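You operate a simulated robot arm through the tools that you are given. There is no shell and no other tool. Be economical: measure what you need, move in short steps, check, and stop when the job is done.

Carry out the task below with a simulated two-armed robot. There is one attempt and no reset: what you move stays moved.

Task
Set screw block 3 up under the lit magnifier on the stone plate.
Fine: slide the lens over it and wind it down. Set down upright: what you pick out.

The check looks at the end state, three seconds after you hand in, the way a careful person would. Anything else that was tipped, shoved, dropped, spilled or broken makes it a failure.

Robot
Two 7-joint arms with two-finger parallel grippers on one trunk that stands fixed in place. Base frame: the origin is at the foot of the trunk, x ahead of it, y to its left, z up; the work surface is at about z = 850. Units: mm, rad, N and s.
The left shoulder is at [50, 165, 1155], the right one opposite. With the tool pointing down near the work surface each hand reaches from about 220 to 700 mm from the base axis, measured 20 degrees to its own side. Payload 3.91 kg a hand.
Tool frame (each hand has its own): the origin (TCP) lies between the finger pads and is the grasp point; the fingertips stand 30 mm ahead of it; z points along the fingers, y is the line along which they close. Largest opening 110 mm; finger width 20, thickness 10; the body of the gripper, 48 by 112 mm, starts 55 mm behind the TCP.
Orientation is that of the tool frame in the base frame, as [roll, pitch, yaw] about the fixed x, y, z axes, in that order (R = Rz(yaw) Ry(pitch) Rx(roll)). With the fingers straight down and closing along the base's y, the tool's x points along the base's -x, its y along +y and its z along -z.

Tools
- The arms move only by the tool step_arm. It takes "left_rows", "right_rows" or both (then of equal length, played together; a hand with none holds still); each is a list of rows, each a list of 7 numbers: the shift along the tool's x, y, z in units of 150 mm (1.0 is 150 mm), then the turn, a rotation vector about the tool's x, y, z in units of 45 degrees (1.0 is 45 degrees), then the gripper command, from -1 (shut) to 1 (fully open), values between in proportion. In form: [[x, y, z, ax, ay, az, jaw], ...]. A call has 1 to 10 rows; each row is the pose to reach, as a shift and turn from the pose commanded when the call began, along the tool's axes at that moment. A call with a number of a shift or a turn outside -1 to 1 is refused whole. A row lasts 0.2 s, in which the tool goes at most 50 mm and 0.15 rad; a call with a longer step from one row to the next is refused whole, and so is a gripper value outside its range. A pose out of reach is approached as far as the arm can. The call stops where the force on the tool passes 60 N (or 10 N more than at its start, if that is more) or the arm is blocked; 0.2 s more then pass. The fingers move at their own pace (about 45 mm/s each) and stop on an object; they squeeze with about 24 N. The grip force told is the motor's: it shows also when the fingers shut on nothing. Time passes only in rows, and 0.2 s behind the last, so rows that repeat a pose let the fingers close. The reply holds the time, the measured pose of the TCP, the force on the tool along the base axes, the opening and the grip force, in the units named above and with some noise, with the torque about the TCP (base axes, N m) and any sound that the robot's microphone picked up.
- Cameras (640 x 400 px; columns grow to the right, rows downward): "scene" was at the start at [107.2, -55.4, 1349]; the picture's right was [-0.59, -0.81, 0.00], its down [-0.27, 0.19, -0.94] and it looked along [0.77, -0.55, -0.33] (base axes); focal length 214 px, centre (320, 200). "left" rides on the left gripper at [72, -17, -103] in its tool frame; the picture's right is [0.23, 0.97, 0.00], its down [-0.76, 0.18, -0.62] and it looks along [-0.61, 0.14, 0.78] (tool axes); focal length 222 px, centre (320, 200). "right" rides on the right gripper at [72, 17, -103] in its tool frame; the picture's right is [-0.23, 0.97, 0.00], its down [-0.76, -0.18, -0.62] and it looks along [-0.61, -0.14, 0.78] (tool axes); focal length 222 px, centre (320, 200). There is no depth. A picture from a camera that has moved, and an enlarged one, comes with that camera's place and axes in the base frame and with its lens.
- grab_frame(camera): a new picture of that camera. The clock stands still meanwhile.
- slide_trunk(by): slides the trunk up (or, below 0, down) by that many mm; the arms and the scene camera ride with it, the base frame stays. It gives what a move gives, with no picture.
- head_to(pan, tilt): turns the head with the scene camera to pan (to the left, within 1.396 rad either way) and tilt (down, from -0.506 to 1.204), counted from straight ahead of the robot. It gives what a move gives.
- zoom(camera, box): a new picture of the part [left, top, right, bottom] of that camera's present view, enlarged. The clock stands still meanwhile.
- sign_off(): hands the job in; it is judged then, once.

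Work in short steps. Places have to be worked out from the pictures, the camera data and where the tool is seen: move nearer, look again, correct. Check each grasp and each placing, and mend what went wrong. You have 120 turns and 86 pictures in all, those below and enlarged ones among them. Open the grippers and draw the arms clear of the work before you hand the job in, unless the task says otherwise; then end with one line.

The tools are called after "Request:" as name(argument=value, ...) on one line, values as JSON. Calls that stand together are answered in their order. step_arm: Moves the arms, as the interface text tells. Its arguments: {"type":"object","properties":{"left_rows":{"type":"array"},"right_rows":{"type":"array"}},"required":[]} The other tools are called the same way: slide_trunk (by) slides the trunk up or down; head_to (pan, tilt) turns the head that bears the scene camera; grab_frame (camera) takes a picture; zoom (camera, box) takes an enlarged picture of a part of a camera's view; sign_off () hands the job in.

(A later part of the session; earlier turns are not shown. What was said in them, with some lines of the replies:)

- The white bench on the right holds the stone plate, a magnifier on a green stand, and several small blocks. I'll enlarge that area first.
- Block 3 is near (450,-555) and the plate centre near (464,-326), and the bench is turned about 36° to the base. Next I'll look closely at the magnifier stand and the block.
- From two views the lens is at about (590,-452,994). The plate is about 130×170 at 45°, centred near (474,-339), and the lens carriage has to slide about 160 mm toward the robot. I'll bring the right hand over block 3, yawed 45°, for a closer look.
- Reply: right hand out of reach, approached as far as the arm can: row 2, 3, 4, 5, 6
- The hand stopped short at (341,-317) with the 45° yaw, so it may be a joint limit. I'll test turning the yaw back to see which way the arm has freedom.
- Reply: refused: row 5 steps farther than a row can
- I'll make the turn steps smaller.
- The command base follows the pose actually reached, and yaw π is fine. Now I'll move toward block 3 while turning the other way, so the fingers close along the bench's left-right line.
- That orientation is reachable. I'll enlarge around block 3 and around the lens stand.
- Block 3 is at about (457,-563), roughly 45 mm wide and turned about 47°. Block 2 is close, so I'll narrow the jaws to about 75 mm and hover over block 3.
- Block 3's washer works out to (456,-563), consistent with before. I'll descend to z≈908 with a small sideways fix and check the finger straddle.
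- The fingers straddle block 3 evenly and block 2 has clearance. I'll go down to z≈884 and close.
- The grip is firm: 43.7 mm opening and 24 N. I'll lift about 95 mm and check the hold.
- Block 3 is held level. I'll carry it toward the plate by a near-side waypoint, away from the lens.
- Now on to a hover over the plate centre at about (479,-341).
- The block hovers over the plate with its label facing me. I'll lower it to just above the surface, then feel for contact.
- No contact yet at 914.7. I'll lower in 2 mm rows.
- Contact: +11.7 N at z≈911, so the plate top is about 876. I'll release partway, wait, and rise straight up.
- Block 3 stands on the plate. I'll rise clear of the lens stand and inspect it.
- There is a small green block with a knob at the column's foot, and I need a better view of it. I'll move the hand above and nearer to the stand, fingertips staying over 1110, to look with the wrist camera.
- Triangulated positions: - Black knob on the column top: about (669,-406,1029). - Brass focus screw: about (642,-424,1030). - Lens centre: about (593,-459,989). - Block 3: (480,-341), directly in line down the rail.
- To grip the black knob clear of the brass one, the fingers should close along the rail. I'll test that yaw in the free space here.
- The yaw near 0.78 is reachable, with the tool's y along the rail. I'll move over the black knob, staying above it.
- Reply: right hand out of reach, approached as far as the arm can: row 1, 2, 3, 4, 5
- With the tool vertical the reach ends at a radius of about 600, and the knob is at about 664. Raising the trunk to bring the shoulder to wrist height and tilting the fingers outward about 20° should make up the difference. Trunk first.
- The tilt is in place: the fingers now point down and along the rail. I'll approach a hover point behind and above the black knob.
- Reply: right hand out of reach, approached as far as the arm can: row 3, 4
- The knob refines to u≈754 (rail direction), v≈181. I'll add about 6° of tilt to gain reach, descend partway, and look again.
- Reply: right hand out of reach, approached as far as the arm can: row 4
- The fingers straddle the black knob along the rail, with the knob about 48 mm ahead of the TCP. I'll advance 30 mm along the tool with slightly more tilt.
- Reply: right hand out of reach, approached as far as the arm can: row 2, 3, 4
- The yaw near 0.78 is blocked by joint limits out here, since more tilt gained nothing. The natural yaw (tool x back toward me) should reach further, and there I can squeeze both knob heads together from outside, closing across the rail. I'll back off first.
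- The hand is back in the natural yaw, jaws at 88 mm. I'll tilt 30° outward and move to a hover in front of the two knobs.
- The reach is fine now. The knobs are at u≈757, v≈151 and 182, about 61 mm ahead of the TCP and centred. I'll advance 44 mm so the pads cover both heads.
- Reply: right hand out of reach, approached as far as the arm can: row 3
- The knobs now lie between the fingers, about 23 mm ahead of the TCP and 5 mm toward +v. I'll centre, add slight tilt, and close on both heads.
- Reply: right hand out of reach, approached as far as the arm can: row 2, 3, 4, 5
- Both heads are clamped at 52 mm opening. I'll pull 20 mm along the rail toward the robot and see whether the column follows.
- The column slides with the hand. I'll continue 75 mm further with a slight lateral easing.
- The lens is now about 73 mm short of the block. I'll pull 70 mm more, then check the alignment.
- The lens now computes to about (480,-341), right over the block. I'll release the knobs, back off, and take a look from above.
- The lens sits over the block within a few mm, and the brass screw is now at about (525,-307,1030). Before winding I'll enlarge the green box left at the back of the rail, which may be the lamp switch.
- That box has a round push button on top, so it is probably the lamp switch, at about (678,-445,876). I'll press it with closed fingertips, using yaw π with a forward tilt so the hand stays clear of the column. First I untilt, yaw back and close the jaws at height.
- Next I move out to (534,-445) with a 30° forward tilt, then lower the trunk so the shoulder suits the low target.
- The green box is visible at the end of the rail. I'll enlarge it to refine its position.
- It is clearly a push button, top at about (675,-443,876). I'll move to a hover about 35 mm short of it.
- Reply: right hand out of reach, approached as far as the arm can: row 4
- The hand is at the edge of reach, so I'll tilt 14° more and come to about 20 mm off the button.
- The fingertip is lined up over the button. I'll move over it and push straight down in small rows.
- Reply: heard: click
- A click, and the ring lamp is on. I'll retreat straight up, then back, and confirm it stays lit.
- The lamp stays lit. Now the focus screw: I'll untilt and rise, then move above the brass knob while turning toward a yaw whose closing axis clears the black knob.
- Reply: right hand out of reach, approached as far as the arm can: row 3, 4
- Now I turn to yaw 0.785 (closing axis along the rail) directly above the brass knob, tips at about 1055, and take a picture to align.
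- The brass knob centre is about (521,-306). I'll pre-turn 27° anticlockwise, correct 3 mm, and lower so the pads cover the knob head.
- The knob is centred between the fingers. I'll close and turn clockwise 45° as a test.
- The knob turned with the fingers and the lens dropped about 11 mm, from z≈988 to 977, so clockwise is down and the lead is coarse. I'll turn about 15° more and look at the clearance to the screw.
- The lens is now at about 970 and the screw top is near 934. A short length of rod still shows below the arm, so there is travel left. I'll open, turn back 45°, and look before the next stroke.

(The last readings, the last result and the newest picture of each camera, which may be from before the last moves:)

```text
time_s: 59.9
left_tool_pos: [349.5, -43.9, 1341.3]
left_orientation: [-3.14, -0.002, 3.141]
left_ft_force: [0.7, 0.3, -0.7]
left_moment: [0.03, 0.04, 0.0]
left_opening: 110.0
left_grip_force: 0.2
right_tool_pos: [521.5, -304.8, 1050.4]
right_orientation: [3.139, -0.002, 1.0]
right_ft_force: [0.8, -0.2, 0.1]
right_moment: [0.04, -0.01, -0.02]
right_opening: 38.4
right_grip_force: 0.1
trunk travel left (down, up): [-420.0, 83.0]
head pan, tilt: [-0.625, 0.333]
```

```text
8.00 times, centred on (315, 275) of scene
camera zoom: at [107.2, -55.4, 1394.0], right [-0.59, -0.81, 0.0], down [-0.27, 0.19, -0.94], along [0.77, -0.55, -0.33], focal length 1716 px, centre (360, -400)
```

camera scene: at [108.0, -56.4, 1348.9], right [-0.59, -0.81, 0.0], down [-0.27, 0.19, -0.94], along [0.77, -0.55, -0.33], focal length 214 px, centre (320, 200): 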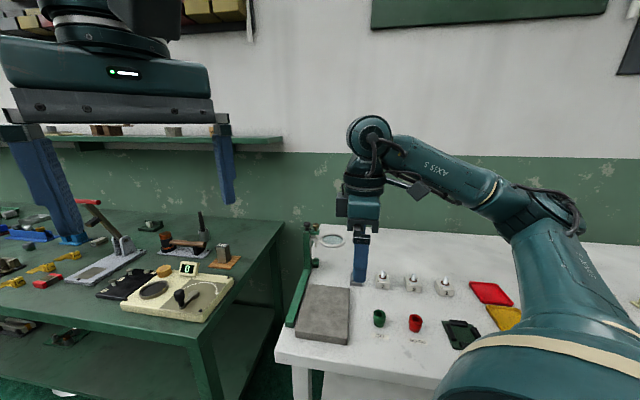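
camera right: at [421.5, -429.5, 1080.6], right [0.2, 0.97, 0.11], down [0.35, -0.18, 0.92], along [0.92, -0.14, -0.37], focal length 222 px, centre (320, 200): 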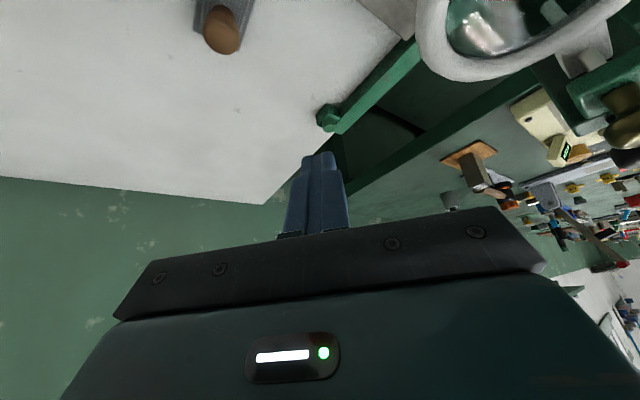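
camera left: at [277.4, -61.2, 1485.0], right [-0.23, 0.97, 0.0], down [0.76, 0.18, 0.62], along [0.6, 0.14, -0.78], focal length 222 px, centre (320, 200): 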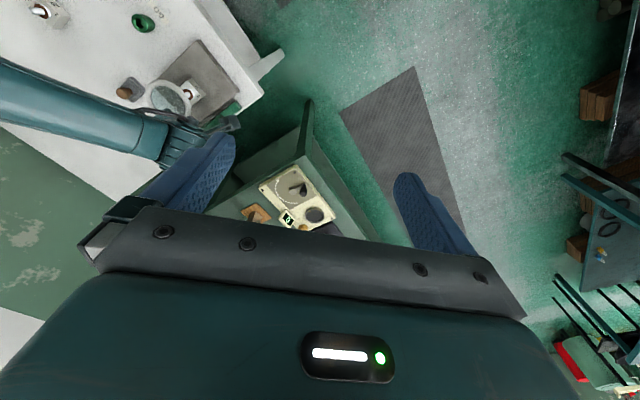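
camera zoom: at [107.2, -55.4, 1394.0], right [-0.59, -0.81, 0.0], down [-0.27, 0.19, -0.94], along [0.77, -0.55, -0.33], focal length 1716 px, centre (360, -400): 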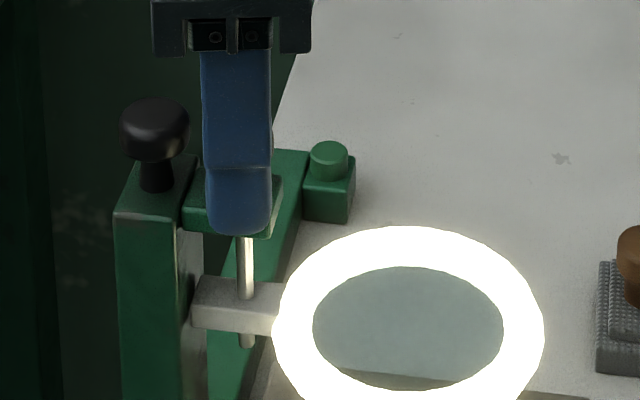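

About 5 mm of rod still shows below the arm. I'll re-grip and turn another 22°, watching the moment.

Request:
step_arm(right_rows=[[0, 0, 0, 0, 0, 0, -1], [0, 0, 0, 0, 0, 0, -1], [0, 0, 0, 0, 0, 0.13, -1], [0, 0, 0, 0, 0, 0.26, -1], [0, 0, 0, 0, 0, 0.39, -1], [0, 0, 0, 0, 0, 0.5, -1]])

Request:
zoom(camera="scene", box=[290, 250, 340, 300])

```text
time_s: 61.3
left_tool_pos: [349.8, -43.8, 1342.7]
left_orientation: [-3.141, -0.002, 3.14]
left_ft_force: [-0.5, -0.1, -0.2]
left_moment: [0.0, -0.02, -0.01]
left_opening: 109.9
left_grip_force: 0.0
right_tool_pos: [521.9, -306.0, 1050.7]
right_orientation: [-3.141, -0.002, 0.604]
right_ft_force: [-2.4, -0.9, -0.6]
right_moment: [-0.08, 0.16, 0.0]
right_opening: 21.3
right_grip_force: 45.2
trunk travel left (down, up): [-420.0, 83.0]
head pan, tilt: [-0.625, 0.333]
```

```text
8.00 times, centred on (315, 275) of scene
camera zoom: at [107.0, -55.5, 1394.1], right [-0.59, -0.81, 0.0], down [-0.27, 0.19, -0.94], along [0.77, -0.55, -0.33], focal length 1716 px, centre (360, -400)
```

zoom: 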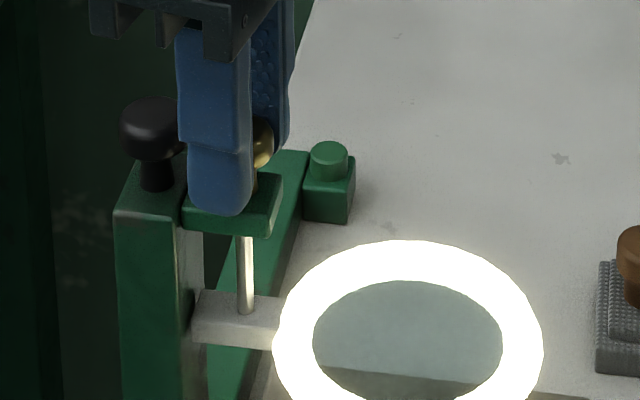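

The lens fell about 5 mm more. I'll turn another 22° to see whether it reaches a stop.

Request:
step_arm(right_rows=[[0, 0, 0, 0, 0, 0.13, -1], [0, 0, 0, 0, 0, 0.26, -1], [0, 0, 0, 0, 0, 0.39, -1], [0, 0, 0, 0, 0, 0.5, -1]])

Request:
zoom(camera="scene", box=[290, 250, 350, 310])

```text
time_s: 62.3
left_tool_pos: [349.0, -44.1, 1341.6]
left_orientation: [-3.139, -0.002, 3.14]
left_ft_force: [0.4, 0.2, -0.1]
left_moment: [0.01, 0.01, 0.01]
left_opening: 110.2
left_grip_force: 0.0
right_tool_pos: [522.0, -305.5, 1051.0]
right_orientation: [-3.141, -0.001, 0.21]
right_ft_force: [-1.3, -2.9, -1.0]
right_moment: [-0.14, 0.08, 0.02]
right_opening: 21.2
right_grip_force: 45.1
trunk travel left (down, up): [-420.0, 83.0]
head pan, tilt: [-0.625, 0.333]
```

```text
6.67 times, centred on (320, 280) of scene
camera zoom: at [107.1, -55.7, 1394.0], right [-0.59, -0.81, 0.0], down [-0.27, 0.19, -0.94], along [0.77, -0.55, -0.33], focal length 1430 px, centre (320, -333)
```

zoom: 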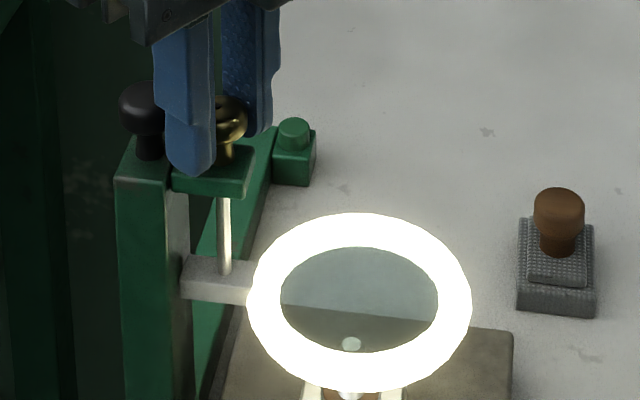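

The lens is now at about 955, roughly 15–20 mm above the screw tip, with no stop felt yet. I'll release, rise, and look straight down through the lens to judge the view.

Request:
step_arm(right_rows=[[0, 0, 0, 0, 0, 0, -0.3], [0, 0, 0, 0, 0, 0, -0.3], [0, 0, -0.25, 0, 0, 0, -0.3], [0, 0, -0.5, 0, 0, 0, -0.3], [-0.3, 0.02, -0.5, 0, 0, 0, -0.3], [-0.55, 0.04, -0.5, 0, 0, 0, -0.3], [-0.805, 0.067, -0.5, 0, 0, 0, -0.3]])

Request:
grab_frame(camera="right")

Request:
zoom(camera="scene", box=[290, 250, 350, 310])

```text
time_s: 63.9
left_tool_pos: [349.9, -43.9, 1342.3]
left_orientation: [-3.141, -0.002, 3.139]
left_ft_force: [-0.6, -0.4, 0.6]
left_moment: [0.03, -0.01, 0.01]
left_opening: 110.0
left_grip_force: 0.1
right_tool_pos: [404.0, -340.7, 1123.8]
right_orientation: [-3.141, -0.004, 0.213]
right_ft_force: [-0.6, -0.3, 0.2]
right_moment: [0.03, 0.01, -0.01]
right_opening: 38.4
right_grip_force: 0.0
trunk travel left (down, up): [-420.0, 83.0]
head pan, tilt: [-0.625, 0.333]
```

```text
20 pictures are left
camera right: at [479.3, -341.0, 1226.3], right [-0.02, -1.0, 0.0], down [-0.78, 0.01, 0.62], along [-0.62, 0.01, -0.78], focal length 222 px, centre (320, 200)
```

right: 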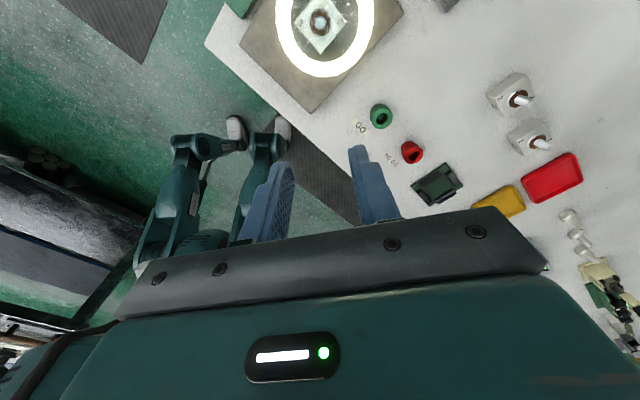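

```text
6.67 times, centred on (320, 280) of scene
camera zoom: at [106.1, -55.8, 1394.1], right [-0.59, -0.81, 0.0], down [-0.26, 0.19, -0.94], along [0.77, -0.55, -0.33], focal length 1430 px, centre (320, -333)
```

zoom: 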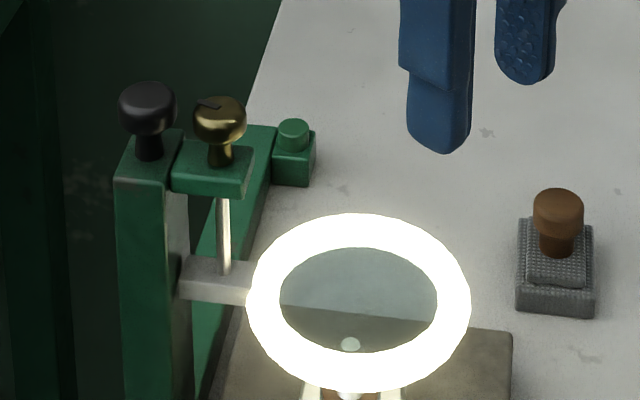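

Looking down, the screw is centred in the lit ring. I'll enlarge the view through the glass.

Request:
zoom(camera="right", box=[260, 0, 390, 85])

```text
4.71 times, centred on (325, 42) of right
camera zoom: at [479.3, -341.0, 1226.3], right [-0.02, -1.0, 0.0], down [-0.78, 0.01, 0.62], along [-0.62, 0.01, -0.78], focal length 1045 px, centre (296, 941)
```

zoom: 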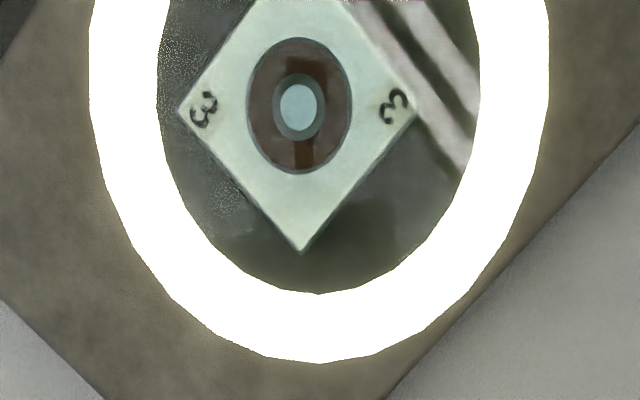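

The screw is about 5 mm off the lens axis, well inside the glass. The visible rod suggests the travel nearly ends here, so I'll do one more small stroke to feel for a stop, with 15 mm still clear to the screw.

Request:
step_arm(right_rows=[[0.25, -0.02, 0, 0, 0, -0.17, -0.3], [0.5, -0.04, 0, 0, 0, -0.34, -0.3], [0.7, -0.06, 0, 0, 0, -0.51, -0.3], [0.79, -0.065, 0, 0, 0, -0.68, -0.3], [0.79, -0.065, 0.1, 0, 0, -0.85, -0.3], [0.79, -0.065, 0.25, 0, 0, -0.85, -0.3], [0.79, -0.065, 0.49, 0, 0, -0.85, -0.3]])

Request:
zoom(camera="right", box=[220, 90, 420, 230])

```text
time_s: 65.5
left_tool_pos: [350.2, -45.4, 1341.6]
left_orientation: [-3.14, -0.001, 3.14]
left_ft_force: [-0.2, 0.3, -0.4]
left_moment: [-0.03, 0.04, 0.0]
left_opening: 110.2
left_grip_force: 0.0
right_tool_pos: [520.1, -307.4, 1051.2]
right_orientation: [3.141, -0.002, 0.881]
right_ft_force: [0.1, 0.1, 0.0]
right_moment: [-0.01, 0.0, -0.02]
right_opening: 38.7
right_grip_force: 0.1
trunk travel left (down, up): [-420.0, 83.0]
head pan, tilt: [-0.625, 0.333]
```

```text
2.86 times, centred on (320, 160) of right
camera zoom: at [578.7, -262.2, 1153.8], right [0.61, -0.8, 0.0], down [-0.62, -0.48, 0.62], along [-0.49, -0.38, -0.78], focal length 635 px, centre (320, 314)
```

zoom: 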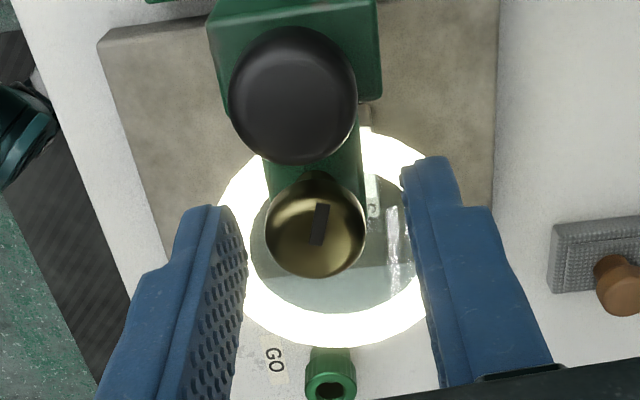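

The knob is centred again. I'll close and turn 20° clockwise.

Request:
step_arm(right_rows=[[0, 0, 0, 0, 0, 0, -1], [0, 0, 0, 0, 0, 0, -1], [0, 0, 0, 0, 0, 0.15, -1], [0, 0, 0, 0, 0, 0.3, -1], [0, 0, 0, 0, 0, 0.45, -1]])

Request:
zoom(camera="scene", box=[290, 250, 350, 310])

```text
time_s: 66.7
left_tool_pos: [350.3, -43.4, 1341.4]
left_orientation: [-3.139, -0.002, -3.141]
left_ft_force: [-0.8, -0.5, 0.3]
left_moment: [0.03, 0.0, -0.01]
left_opening: 110.0
left_grip_force: 0.0
right_tool_pos: [520.0, -307.0, 1051.4]
right_orientation: [3.14, 0.0, 0.526]
right_ft_force: [0.0, 0.7, -1.8]
right_moment: [-0.04, 0.07, 0.32]
right_opening: 21.3
right_grip_force: 45.6
trunk travel left (down, up): [-420.0, 83.0]
head pan, tilt: [-0.625, 0.333]
```

```text
6.67 times, centred on (320, 280) of scene
camera zoom: at [107.3, -55.4, 1394.0], right [-0.59, -0.81, 0.0], down [-0.27, 0.19, -0.94], along [0.77, -0.55, -0.33], focal length 1430 px, centre (320, -333)
```

zoom: 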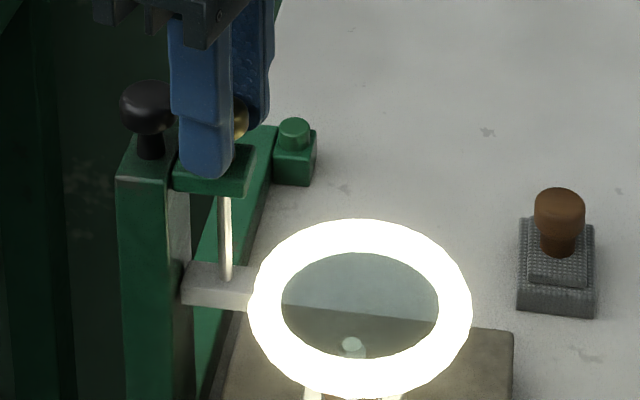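

The moment rose to 0.32 N·m and the lens barely moved, so it is wound down to its stop, still clear of the screw. I'll release and draw the arm clear.

Request:
step_arm(right_rows=[[0, 0, 0, 0, 0, 0, -0.2], [0, 0, 0, 0, 0, 0, -0.2], [0, 0, -0.2, 0, 0, 0, -0.2], [0, 0, -0.45, 0, 0, 0, -0.2], [0, 0, -0.7, 0, 0, 0, -0.2], [-0.25, -0.2, -0.7, 0, 0, 0, 0.5], [-0.5, -0.4, -0.7, 0, 0, 0, 0.5], [-0.75, -0.5, -0.7, 0, 0, 0, 0.5]])

Request:
zoom(camera="scene", box=[270, 220, 430, 350])

Request:
grab_frame(camera="right")

```text
time_s: 68.5
left_tool_pos: [348.3, -44.2, 1342.5]
left_orientation: [-3.139, 0.0, 3.139]
left_ft_force: [0.0, 0.0, 0.5]
left_moment: [0.02, -0.02, 0.02]
left_opening: 110.0
left_grip_force: 0.1
right_tool_pos: [382.6, -297.2, 1159.3]
right_orientation: [-3.14, -0.003, 0.527]
right_ft_force: [-0.7, -0.3, -0.3]
right_moment: [0.02, -0.03, 0.03]
right_opening: 82.5
right_grip_force: 0.0
trunk travel left (down, up): [-420.0, 83.0]
head pan, tilt: [-0.625, 0.333]
```

```text
3.08 times, centred on (350, 285) of scene
camera zoom: at [106.1, -55.8, 1394.1], right [-0.59, -0.81, 0.0], down [-0.26, 0.19, -0.94], along [0.77, -0.55, -0.33], focal length 660 px, centre (228, -62)
```

zoom: 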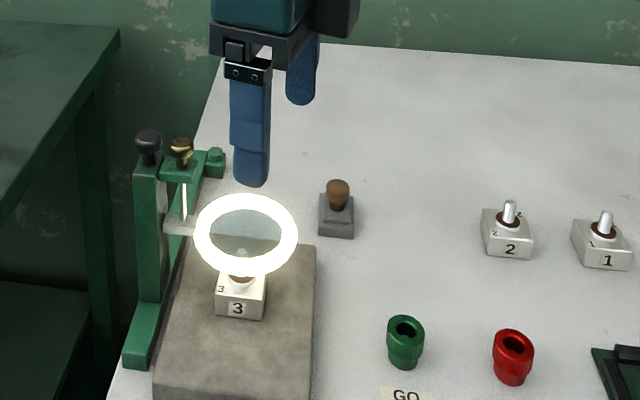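

```text
14 pictures are left
camera right: at [453.5, -274.2, 1261.7], right [0.29, -0.96, 0.0], down [-0.75, -0.23, 0.62], along [-0.59, -0.18, -0.78], focal length 222 px, centre (320, 200)
```

right: 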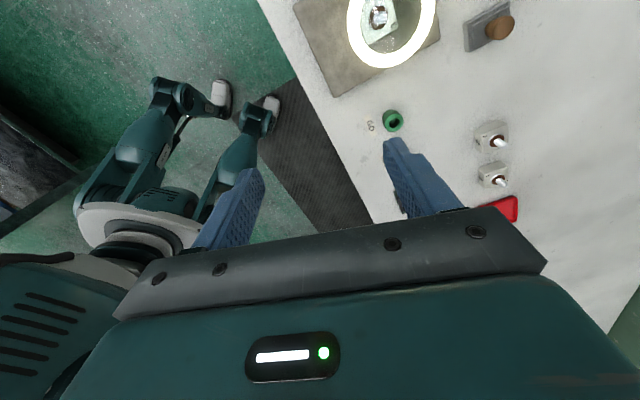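

Everything is in place: block 3 upright, ring lit, lens lowered, other items undisturbed. I'll raise the hand well clear and open it fully.

Request:
step_arm(right_rows=[[0, 0, -0.25, 0, 0, 0, 1], [-0.1, 0, -0.5, 0, 0, 0, 1], [-0.3, 0, -0.7, 0, 0, 0, 1], [-0.4, 0, -0.8, 0, 0, 0, 1]])

Request:
zoom(camera="scene", box=[270, 220, 430, 350])

```text
time_s: 69.5
left_tool_pos: [349.5, -44.7, 1341.2]
left_orientation: [-3.14, -0.001, 3.139]
left_ft_force: [-0.2, 0.3, -0.2]
left_moment: [0.01, -0.01, -0.01]
left_opening: 110.0
left_grip_force: 0.2
right_tool_pos: [332.8, -327.3, 1278.7]
right_orientation: [-3.141, -0.002, 0.528]
right_ft_force: [0.6, -0.3, 0.2]
right_moment: [-0.03, 0.01, 0.01]
right_opening: 109.9
right_grip_force: 0.1
trunk travel left (down, up): [-420.0, 83.0]
head pan, tilt: [-0.625, 0.333]
```

```text
3.08 times, centred on (350, 285) of scene
camera zoom: at [107.3, -55.4, 1394.0], right [-0.59, -0.81, 0.0], down [-0.27, 0.19, -0.94], along [0.77, -0.55, -0.33], focal length 660 px, centre (228, -62)
```

zoom: 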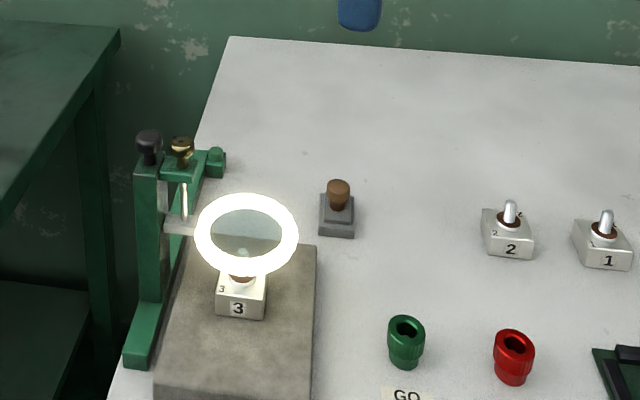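

The arms are clear and the grippers open; the setup is as wanted, so I'm handing in.

Request:
sign_off()

```text
The job is handed in.
```

Screw block 3 stands upright on the stone plate under the lit magnifier, with the lens slid over it (about 5 mm off centre) and wound down to its stop, clear of the screw.
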